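You operate a simulated robot arm through the tools that you are given. There is no shell and no other tool. Be economical: measure what you need, move in short steps, check, and stop when the job is done.

Carry out the task below with a simulated robot arm. There is one attempt and no reset: what you move stays moved.

TASK
Close the leaf end drawer.

It is judged by the outcome, as a careful person would: the job done as asked, and still so three seconds after it is handed in. It fails if anything else is knocked over, pushed out of place, dropped, spilled or broken.

THE ROBOT
A 6-joint arm with a two-finger parallel gripper, fixed in place. Base frame: the origin is at the foot of the arm, x ahead of it, y to its left, z up. Lengths are in cm, angles in degrees, forces in N, time in s.
With the tool pointing down near the work surface it reaches from about 16 to 64 cm from the base axis. Its first joint turns from -66.0 to 66.0 degrees. Payload 2.9 kg.
Tool frame: the origin (TCP) lies between the finger pads and is the grasp point; the fingertips stand 3 cm ahead of it; z points along the fingers, y is the line along which they close. The gripper opens to 11 cm. The fingers are 2 cm wide and 1 cm thick; the gripper's body (4.8 by 11.2 cm) begins 5.5 cm behind the TCP.
Orientation is that of the tool frame in the base frame, as a unit quaternion [x, y, z, w]. With the fingers straight down and closing along the base's y, the tool's x points along the base's -x, its y along +y and its z along -z.

THE INTERFACE
- The arm moves only by the tool servo_tool. Its argument "series" is a list of rows, each a list of 7 numbers: the closure, from 0 (fully open) to 1 (shut), then the shift along the tool's x, y, z in cm, then the turn, a rotation vector about the tool's x, y, z in degrees. In form: [[jaw, tx, ty, tz, ax, ay, az], ...]. A call has 1 to 8 rows; each row shifts and turns the commanded pose from where the row before left it, along the tool's axes as they then stand. A row lasts 0.2 s, in which the tool goes at most 5 cm and 8.6 degrees; a call with a longer step from one row to the next is refused whole, and so is a gripper value outside its range. A pose out of reach is approached as far as the arm can. The call stops where the force on the tool passes 40 N (or 10 N more than at its start, if that is more) or the arm is blocked; 0.2 s more then pass. The fingers move at their own pace (about 10.8 cm/s each) and stop on an object; they squeeze with about 41 N. The grip force told is the motor's: it shows also when the fingers shut on nothing. Time passes only in rows, and 0.2 s behind the last, so rows that do not move let the fingers close. It gives the time, the measured TCP pose, the force on the tool (base axes), the opening and the grip force at its end, in the units of the frame above (readings bear some noise).
- Cameras (640 x 400 px; columns grow to the right, rows downward): "scene" is fixed at [5.98, 45.42, 134.37]; the picture's right is [-0.72, -0.69, 0.00], its down [-0.62, 0.65, -0.44] and it looks along [0.31, -0.32, -0.90] (base axes); focal length 363 px, centre (320, 200). "wrist" rides on the gripper at [-3.6, 0, -5.7] in the tool frame; the picture's right is [0.00, -1.00, 0.00], its down [0.97, 0.00, -0.24] and it looks along [0.24, 0.00, 0.97] (tool axes); focal length 218 px, centre (320, 200).
- grab_frame(camera): a new picture of that camera. No time passes.
- locate(camera, pixels): for up to 12 pixels [column, row] of the newest picture of that camera ("zoom" is the newest enlarged one), the place [x, y, z] in the base frame of the surface seen there, good to about 0.3 cm. No time passes.
- enlarge(camera, box): a new picture of the part [left, top, right, bottom] of that camera's present view, enlarged. No time passes.
- job_done(): hands the job in; it is judged then, once.

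Work in short steps. Measure before you move; look again where a grasp or a placing could have gone wrong, and mend it. You have 60 turns and 26 pictures in all, the two below and enlarged ones among them. Open the gripper and draw the arm clear of the work before you hand the job in, unless the task says otherwise; then end with one line.

The tools are called after "Emit:" by a JSON object that holds its "method" and its "body". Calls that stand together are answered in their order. servo_tool: Moves the arm, as the interface text tells. Its arguments: {"type":"object","properties":{"series":{"type":"array"}},"required":["series"]} The other tools are called the same way: grab_frame (camera) takes a picture; locate (camera, pixels) gives the place of the surface under pixels of a picture; enlarge (camera, box) takes an enlarged picture of a part of a camera's view; job_done () hands the job in.

At the start:

```text
time_s: 0.0
eef_pos: [28.42, 35.94, 84.83]
orientation: [0.001, 1.0, 0.0, 0.0]
contact_force: [1.1, -0.3, 0.2]
opening: 11.02
grip_force: 0.0
```

scene: 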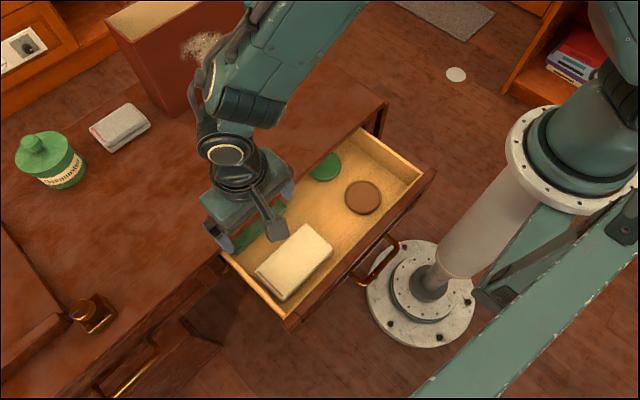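
wrist: 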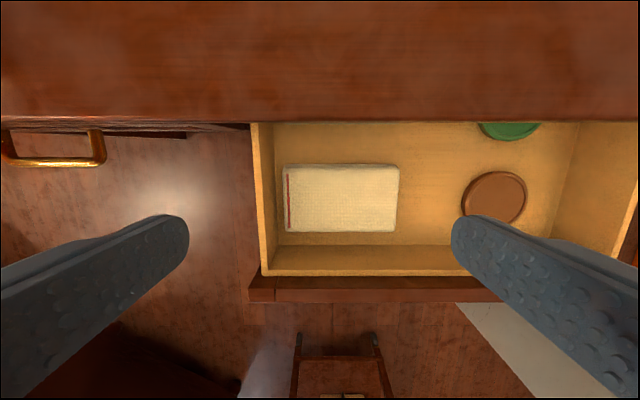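

I see an open drawer facing the base. I measure its front and look closer at its surroundings.

Emit:
{"method": "locate", "body": {"camera": "scene", "pixels": [[433, 172], [290, 325], [365, 240], [378, 262], [362, 205], [295, 262], [387, 105], [222, 258], [325, 167], [130, 380], [415, 180], [290, 310]]}}

Emit:
{"method": "enlarge", "body": {"camera": "scene", "box": [200, 80, 460, 340]}}

Emit:
{"method": "enlarge", "body": {"camera": "scene", "box": [0, 200, 300, 400]}}

```text
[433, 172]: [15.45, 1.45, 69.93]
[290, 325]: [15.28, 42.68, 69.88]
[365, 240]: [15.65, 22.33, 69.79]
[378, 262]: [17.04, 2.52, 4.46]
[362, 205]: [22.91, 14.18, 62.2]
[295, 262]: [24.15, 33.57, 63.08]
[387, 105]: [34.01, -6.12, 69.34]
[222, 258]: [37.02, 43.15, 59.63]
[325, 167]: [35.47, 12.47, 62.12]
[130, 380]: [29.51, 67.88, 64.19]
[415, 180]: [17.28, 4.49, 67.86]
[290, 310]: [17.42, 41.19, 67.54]
```

```text
1.54 times, centred on (330, 210) of scene
```

zoom: 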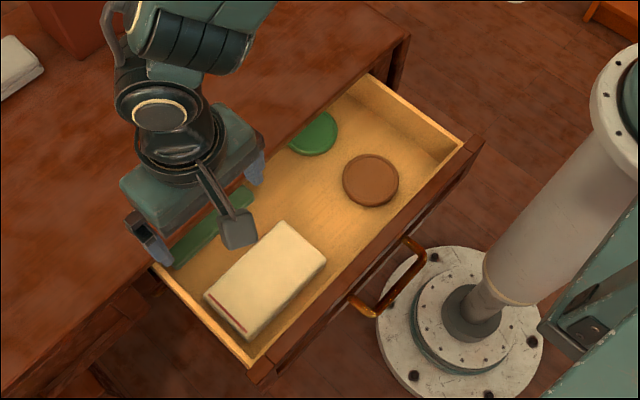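

```text
2.00 times, centred on (150, 300) of scene
```

zoom: 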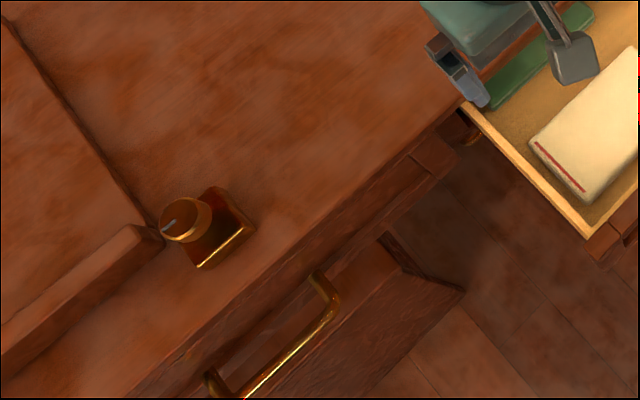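

I check object heights in the drawer and the desk's edge for anything that would jam.

Emit:
{"method": "locate", "body": {"camera": "wrist", "pixels": [[340, 200], [290, 170], [395, 230], [510, 130], [495, 195], [400, 110], [400, 60], [260, 270], [340, 290], [50, 160], [150, 133], [340, 365]]}}

Emit:
{"method": "enlarge", "body": {"camera": "scene", "box": [180, 170, 340, 270]}}

```text
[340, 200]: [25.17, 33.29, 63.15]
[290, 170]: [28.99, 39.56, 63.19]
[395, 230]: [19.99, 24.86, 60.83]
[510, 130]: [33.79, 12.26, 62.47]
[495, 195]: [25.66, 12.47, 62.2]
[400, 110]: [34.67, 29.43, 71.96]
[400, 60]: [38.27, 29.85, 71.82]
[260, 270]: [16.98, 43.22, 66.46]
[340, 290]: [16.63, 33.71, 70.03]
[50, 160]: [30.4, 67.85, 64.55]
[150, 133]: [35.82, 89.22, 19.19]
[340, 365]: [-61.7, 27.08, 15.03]
```

```text
4.00 times, centred on (260, 220) of scene
```

zoom: 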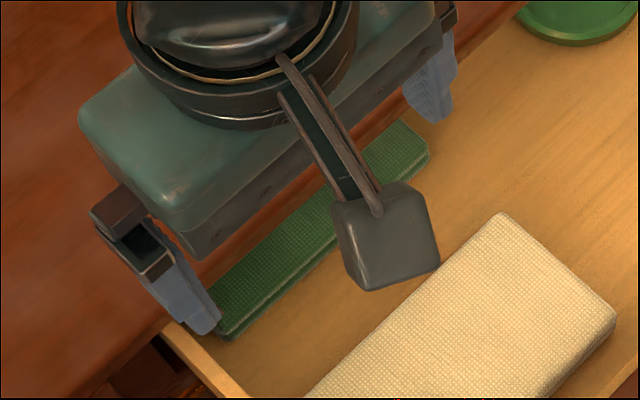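

Emit:
{"method": "locate", "body": {"camera": "zoom", "pixels": [[300, 258], [400, 150], [230, 310], [228, 335], [425, 160], [270, 290], [330, 235], [60, 330], [140, 340], [580, 20]]}}

Emit:
{"method": "locate", "body": {"camera": "scene", "pixels": [[90, 312], [85, 307], [105, 322], [215, 265], [200, 290], [190, 340], [60, 310], [130, 375], [105, 390]]}}

```text
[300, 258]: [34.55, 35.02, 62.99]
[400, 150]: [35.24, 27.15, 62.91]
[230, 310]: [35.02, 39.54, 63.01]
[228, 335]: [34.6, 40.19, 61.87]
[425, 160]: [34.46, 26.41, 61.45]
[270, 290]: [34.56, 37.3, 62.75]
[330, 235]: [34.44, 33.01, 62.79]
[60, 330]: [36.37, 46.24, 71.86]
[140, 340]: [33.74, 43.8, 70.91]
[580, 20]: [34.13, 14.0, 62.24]
```

```text
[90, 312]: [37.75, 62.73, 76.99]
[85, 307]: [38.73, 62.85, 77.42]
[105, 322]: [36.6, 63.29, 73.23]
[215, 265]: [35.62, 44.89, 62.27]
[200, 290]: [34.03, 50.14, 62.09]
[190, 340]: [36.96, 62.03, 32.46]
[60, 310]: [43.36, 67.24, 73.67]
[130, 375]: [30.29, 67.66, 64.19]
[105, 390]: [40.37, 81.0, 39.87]
```

The contents (tops ≈63.2) clear the desk edge. I measure the handle and the neighbouring closed drawer's face.

Emit:
{"method": "enlarge", "body": {"camera": "wrist", "box": [240, 260, 440, 400]}}

Emit:
{"method": "locate", "body": {"camera": "scene", "pixels": [[396, 243], [363, 284], [385, 262], [398, 236], [355, 278], [380, 245], [160, 335], [170, 322], [140, 330], [145, 345], [150, 355], [215, 258]]}}

Emit:
{"method": "enlarge", "body": {"camera": "scene", "box": [80, 240, 240, 400]}}

```text
2.86 times, centred on (340, 330) of wrist
```

zoom: 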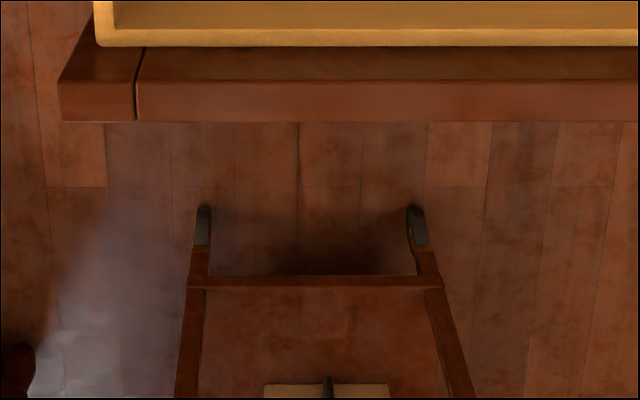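

```text
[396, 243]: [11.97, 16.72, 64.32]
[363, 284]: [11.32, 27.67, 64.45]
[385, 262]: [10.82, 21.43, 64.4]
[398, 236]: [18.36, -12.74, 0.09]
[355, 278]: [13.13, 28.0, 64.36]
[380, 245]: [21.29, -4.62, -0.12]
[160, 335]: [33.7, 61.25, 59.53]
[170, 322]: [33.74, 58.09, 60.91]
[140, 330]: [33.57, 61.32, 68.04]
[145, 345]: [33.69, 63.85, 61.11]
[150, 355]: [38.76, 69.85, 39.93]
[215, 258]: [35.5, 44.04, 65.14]
```

```text
2.50 times, centred on (160, 320) of scene
```

zoom: 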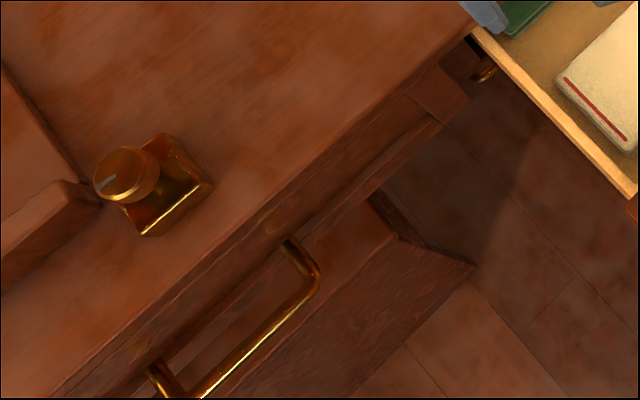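

A brass piece near the open drawer's left rear (scene ~(200,270)) deserves a look before pushing.

Emit:
{"method": "enlarge", "body": {"camera": "scene", "box": [160, 235, 240, 285]}}

Emit:
{"method": "enlarge", "body": {"camera": "scene", "box": [350, 90, 450, 190]}}

```text
8.00 times, centred on (200, 260) of scene
```

zoom: 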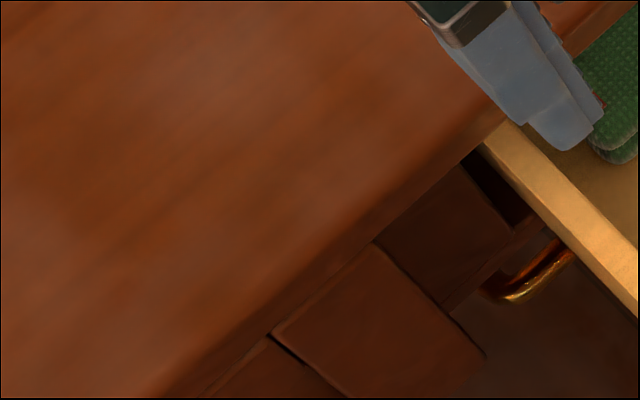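

```text
4.00 times, centred on (400, 140) of scene
```

zoom: 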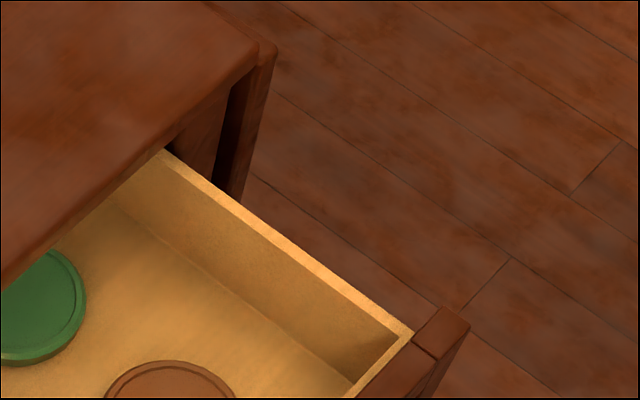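

It is only a lower drawer's handle; nothing blocks the way. Drawer face is at x≈15, to close at ≈33.7; handle z≈64.4. I move above (11.7, 22) first.

Emit:
{"method": "servo_tool", "body": {"series": [[0, 3.35, -2.8, 0, 0, 0, 0], [0, 3.35, -2.8, 0, 0, 0, 0], [0, 3.35, -2.8, 0, 0, 0, 0], [0, 3.35, -2.8, 0, 0, 0, 0], [0, 3.35, -2.75, 0, 0, 0, 0], [0, 0, 0, 0, 0, 0, 0]]}}

```text
time_s: 1.4
eef_pos: [11.8, 22.52, 84.99]
orientation: [0.001, 1.0, -0.001, -0.001]
contact_force: [0.8, 0.3, -1.2]
opening: 11.01
grip_force: 0.1
out of reach, approached as far as the arm can: row 5
```

Reached (11.8, 22.5), at the joint limit. I lower to z≈69.7 in steps.

Emit:
{"method": "servo_tool", "body": {"series": [[0, -0.3, 0, 4, 0, 0, 0], [0, 0, 0, 4, 0, 0, 0], [0, 0, 0, 4, 0, 0, 0], [0, 0, 0, 3.2, 0, 0, 0], [0, 0, 0, 0, 0, 0, 0]]}}

Emit:
{"method": "grab_frame", "body": {"camera": "scene"}}

Emit:
{"method": "grab_frame", "body": {"camera": "wrist"}}

```text
time_s: 2.6
eef_pos: [12.08, 22.54, 69.78]
orientation: [0.0, 1.0, 0.0, -0.001]
contact_force: [-0.4, -0.2, -0.6]
opening: 11.03
grip_force: 0.0
```

```text
16 pictures are left
```

scene: 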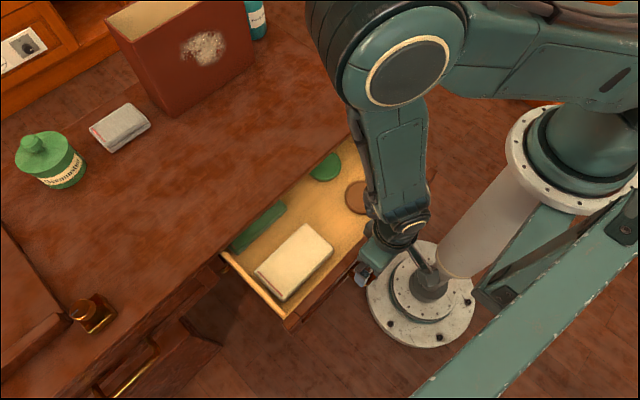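

```text
15 pictures are left
```

wrist: 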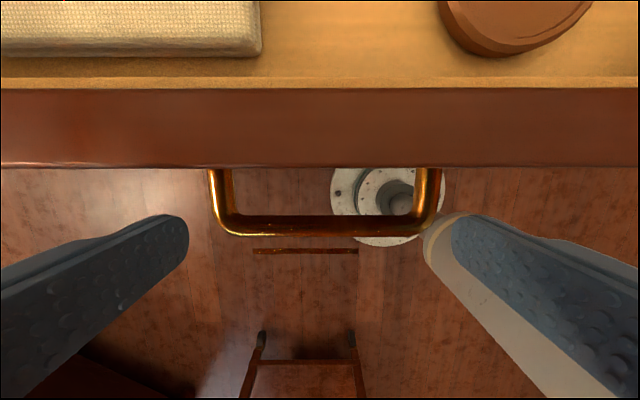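

The fingers straddle the handle, facing the drawer front with ~3 cm of overlap. I push gently forward (tool −x).

Emit:
{"method": "servo_tool", "body": {"series": [[0, -1, 0, 0, 0, 0, 0], [0, -1, 0, 0, 0, 0, 0], [0, -1, 0, 0, 0, 0, 0], [0, -1, 0, 0, 0, 0, 0], [0, -1, 0, 0, 0, 0, 0], [0, -1, 0, 0, 0, 0, 0]]}}

Emit:
{"method": "grab_frame", "body": {"camera": "scene"}}

```text
time_s: 4.0
eef_pos: [18.22, 22.57, 69.57]
orientation: [0.001, 1.0, 0.0, 0.0]
contact_force: [0.4, 1.7, 0.2]
opening: 10.98
grip_force: 0.0
```

```text
14 pictures are left
```

scene: 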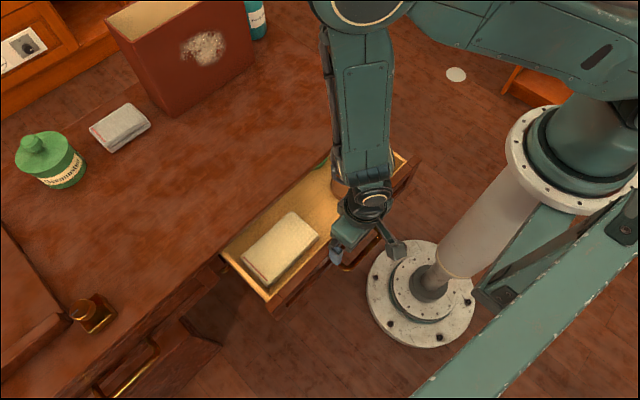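

The drawer slides straight, with little force. I continue.

Emit:
{"method": "servo_tool", "body": {"series": [[0, -1, 0, 0, 0, 0, 0], [0, -1, 0, 0, 0, 0, 0], [0, -1, 0, 0, 0, 0, 0], [0, -1, 0, 0, 0, 0, 0], [0, -1, 0, 0, 0, 0, 0], [0, -1, 0, 0, 0, 0, 0], [0, -1, 0, 0, 0, 0, 0], [0, -1, 0, 0, 0, 0, 0]]}}

Emit:
{"method": "grab_frame", "body": {"camera": "scene"}}

Emit:
{"method": "grab_frame", "body": {"camera": "wrist"}}

```text
time_s: 5.8
eef_pos: [26.29, 22.47, 69.72]
orientation: [0.001, 1.0, 0.0, -0.001]
contact_force: [-0.4, 0.3, 0.9]
opening: 11.01
grip_force: 0.1
```

```text
13 pictures are left
```

scene: 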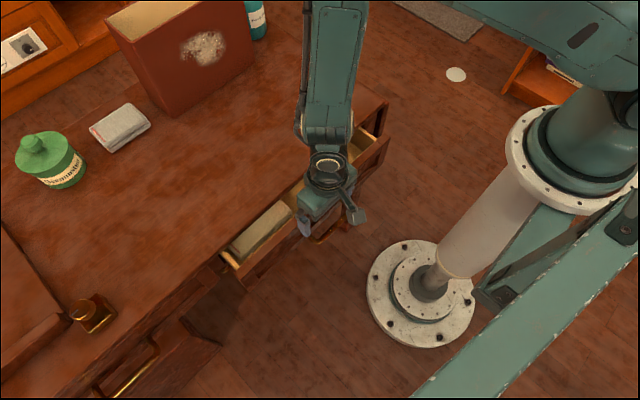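

```text
12 pictures are left
```

wrist: 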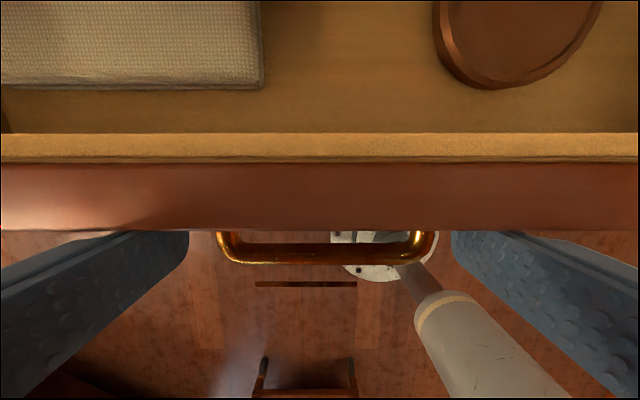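

Face is now at x≈27.3. I push on, smaller steps at the end.

Emit:
{"method": "servo_tool", "body": {"series": [[0, -1, 0, 0, 0, 0, 0], [0, -1, 0, 0, 0, 0, 0], [0, -1, 0, 0, 0, 0, 0], [0, -1, 0, 0, 0, 0, 0], [0, -0.8, 0, 0, 0, 0, 0], [0, -0.5, 0, 0, 0, 0, 0]]}}

Emit:
{"method": "enlarge", "body": {"camera": "scene", "box": [200, 80, 420, 300]}}

Emit:
{"method": "grab_frame", "body": {"camera": "wrist"}}

```text
time_s: 7.2
eef_pos: [31.7, 22.42, 69.66]
orientation: [0.001, 1.0, 0.0, -0.001]
contact_force: [-0.3, 0.3, 0.1]
opening: 10.98
grip_force: 0.0
```

```text
1.82 times, centred on (310, 190) of scene
```

zoom: 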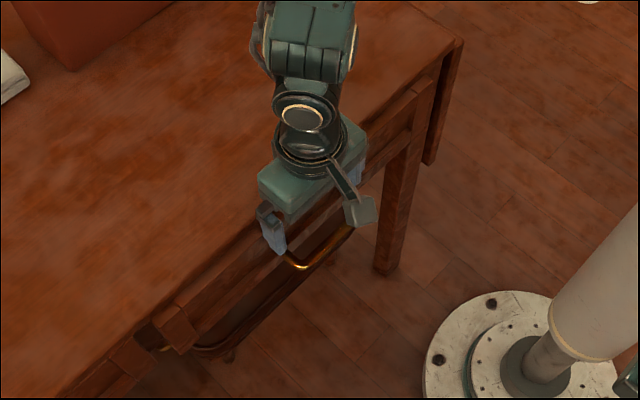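

```text
10 pictures are left
```

wrist: 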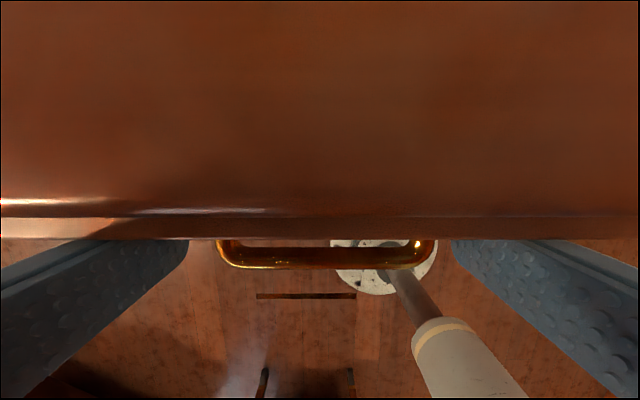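

Still no stop felt, and a ~1 cm lip remains. I nudge on in small steps until contact rises.

Emit:
{"method": "servo_tool", "body": {"series": [[0, -0.4, 0, 0, 0, 0, 0], [0, -0.4, 0, 0, 0, 0, 0], [0, -0.3, 0, 0, 0, 0, 0], [0, -0.2, 0, 0, 0, 0, 0], [0, -0.2, 0, 0, 0, 0, 0]]}}

Emit:
{"method": "grab_frame", "body": {"camera": "wrist"}}

```text
time_s: 8.4
eef_pos: [32.93, 22.49, 69.61]
orientation: [0.0, 1.0, 0.0, -0.003]
contact_force: [-11.3, 4.2, 4.3]
opening: 10.99
grip_force: 0.1
```

```text
9 pictures are left
```

wrist: 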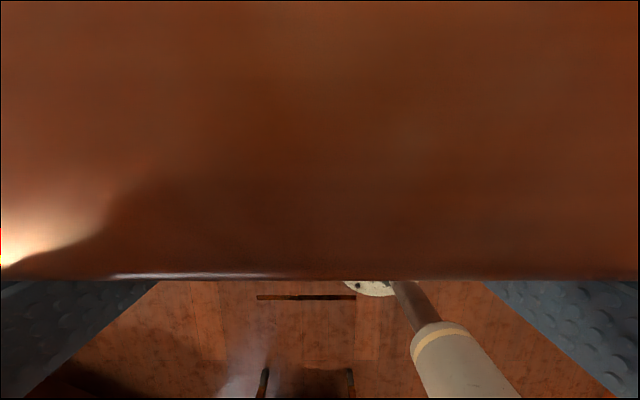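

Contact of 11 N: drawer stop, or fingers on the desk's edge. I press slightly more, then back off to look.

Emit:
{"method": "servo_tool", "body": {"series": [[0, -0.2, 0, 0, 0, 0, 0], [0, -0.2, 0, 0, 0, 0, 0], [0, 0, 0, 0, 0, 0, 0]]}}

Emit:
{"method": "servo_tool", "body": {"series": [[0, 1, 0, 0, 0, 0, 0], [0, 2, 0, 0, 0, 0, 0], [0, 3, 0, 0, 0, 0, 0], [0, 0, 0, 0, 0, 0, 0]]}}

Emit:
{"method": "grab_frame", "body": {"camera": "wrist"}}

Emit:
{"method": "enlarge", "body": {"camera": "scene", "box": [200, 80, 420, 300]}}

```text
time_s: 9.0
eef_pos: [32.85, 22.46, 69.49]
orientation: [0.0, 1.0, 0.001, -0.008]
contact_force: [-4.3, 0.9, 0.5]
opening: 10.98
grip_force: 0.1
stopped in row 3: the force on the tool passed its limit (the readings are from after the stop); the commanded pose is now the measured one
```

```text
time_s: 10.0
eef_pos: [27.0, 22.45, 69.78]
orientation: [0.0, 1.0, 0.0, -0.007]
contact_force: [-0.2, -0.6, 0.3]
opening: 10.99
grip_force: 0.0
```

```text
8 pictures are left
```

wrist: 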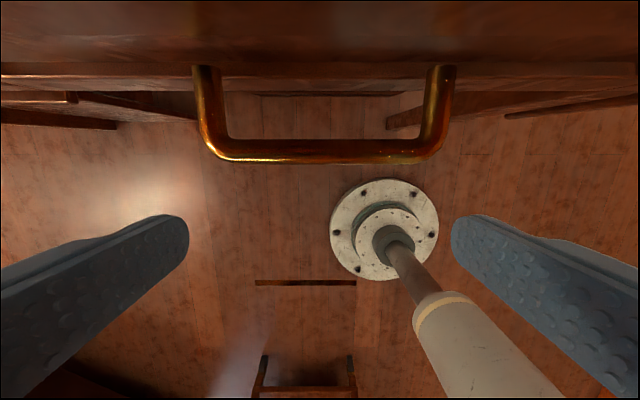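

```text
1.82 times, centred on (310, 190) of scene
```

zoom: 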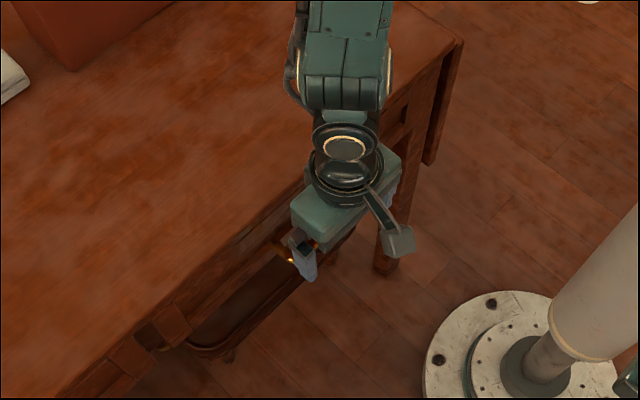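

I measure the drawer's bar and face against the closed neighbour (bar ≈29.5–30.4, face ≈33.6).

Emit:
{"method": "locate", "body": {"camera": "wrist", "pixels": [[320, 150], [240, 150], [410, 150], [320, 85], [100, 80], [560, 80], [320, 70], [320, 50], [320, 20], [210, 75], [600, 70], [40, 70]]}}

Emit:
{"method": "locate", "body": {"camera": "zoom", "pixels": [[220, 275], [200, 300], [175, 330], [130, 355], [285, 215], [400, 115], [410, 100], [215, 265], [240, 240]]}}

```text
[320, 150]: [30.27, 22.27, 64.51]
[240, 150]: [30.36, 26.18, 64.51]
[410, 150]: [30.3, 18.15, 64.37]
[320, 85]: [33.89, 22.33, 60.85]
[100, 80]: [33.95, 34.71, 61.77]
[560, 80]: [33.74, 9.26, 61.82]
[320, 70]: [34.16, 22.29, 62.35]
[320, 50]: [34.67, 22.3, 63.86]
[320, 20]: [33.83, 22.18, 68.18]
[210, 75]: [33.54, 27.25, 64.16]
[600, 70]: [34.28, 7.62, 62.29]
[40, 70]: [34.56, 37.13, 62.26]
```

```text
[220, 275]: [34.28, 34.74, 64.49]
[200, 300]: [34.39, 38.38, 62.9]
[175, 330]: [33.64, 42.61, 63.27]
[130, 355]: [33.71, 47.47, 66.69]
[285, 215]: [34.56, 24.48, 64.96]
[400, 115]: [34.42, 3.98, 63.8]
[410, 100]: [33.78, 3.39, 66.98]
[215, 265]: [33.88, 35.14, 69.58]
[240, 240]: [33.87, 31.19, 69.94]
```

The bar (x≈30.3) and face (≈33.85) are flush with the desk and match the closed neighbour. I retreat upward and check.

Emit:
{"method": "servo_tool", "body": {"series": [[0, 2, 0, 0, 0, 0, 0], [0, 0, 0, -4, 0, 0, 0], [0, 0, 0, -4, 0, 0, 0], [0, 0, 0, -4, 0, 0, 0], [0, 0, 0, -3, 0, 0, 0], [0, 4, 0, 0, 0, 0, 0], [0, 4, 0, 0, 0, 0, 0], [0, 0, 0, 0, 0, 0, 0]]}}

Emit:
{"method": "grab_frame", "body": {"camera": "scene"}}

```text
time_s: 11.8
eef_pos: [16.89, 22.55, 84.77]
orientation: [0.001, 1.0, 0.0, -0.006]
contact_force: [0.4, -0.2, 0.3]
opening: 10.99
grip_force: 0.0
```

```text
6 pictures are left
```

scene: 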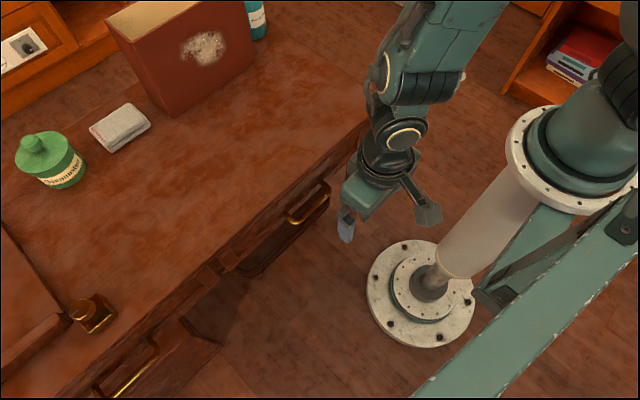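

The drawer stays shut flush, nothing else has moved, and the arm is clear with the gripper open.

Emit:
{"method": "job_done", "body": {}}

```text
The job is handed in.
```

The leaf end drawer is closed flush with the desk front. I took "leaf end" to mean the only drawer that was standing open. Nothing else on the desk moved, and the arm is clear with the gripper open.
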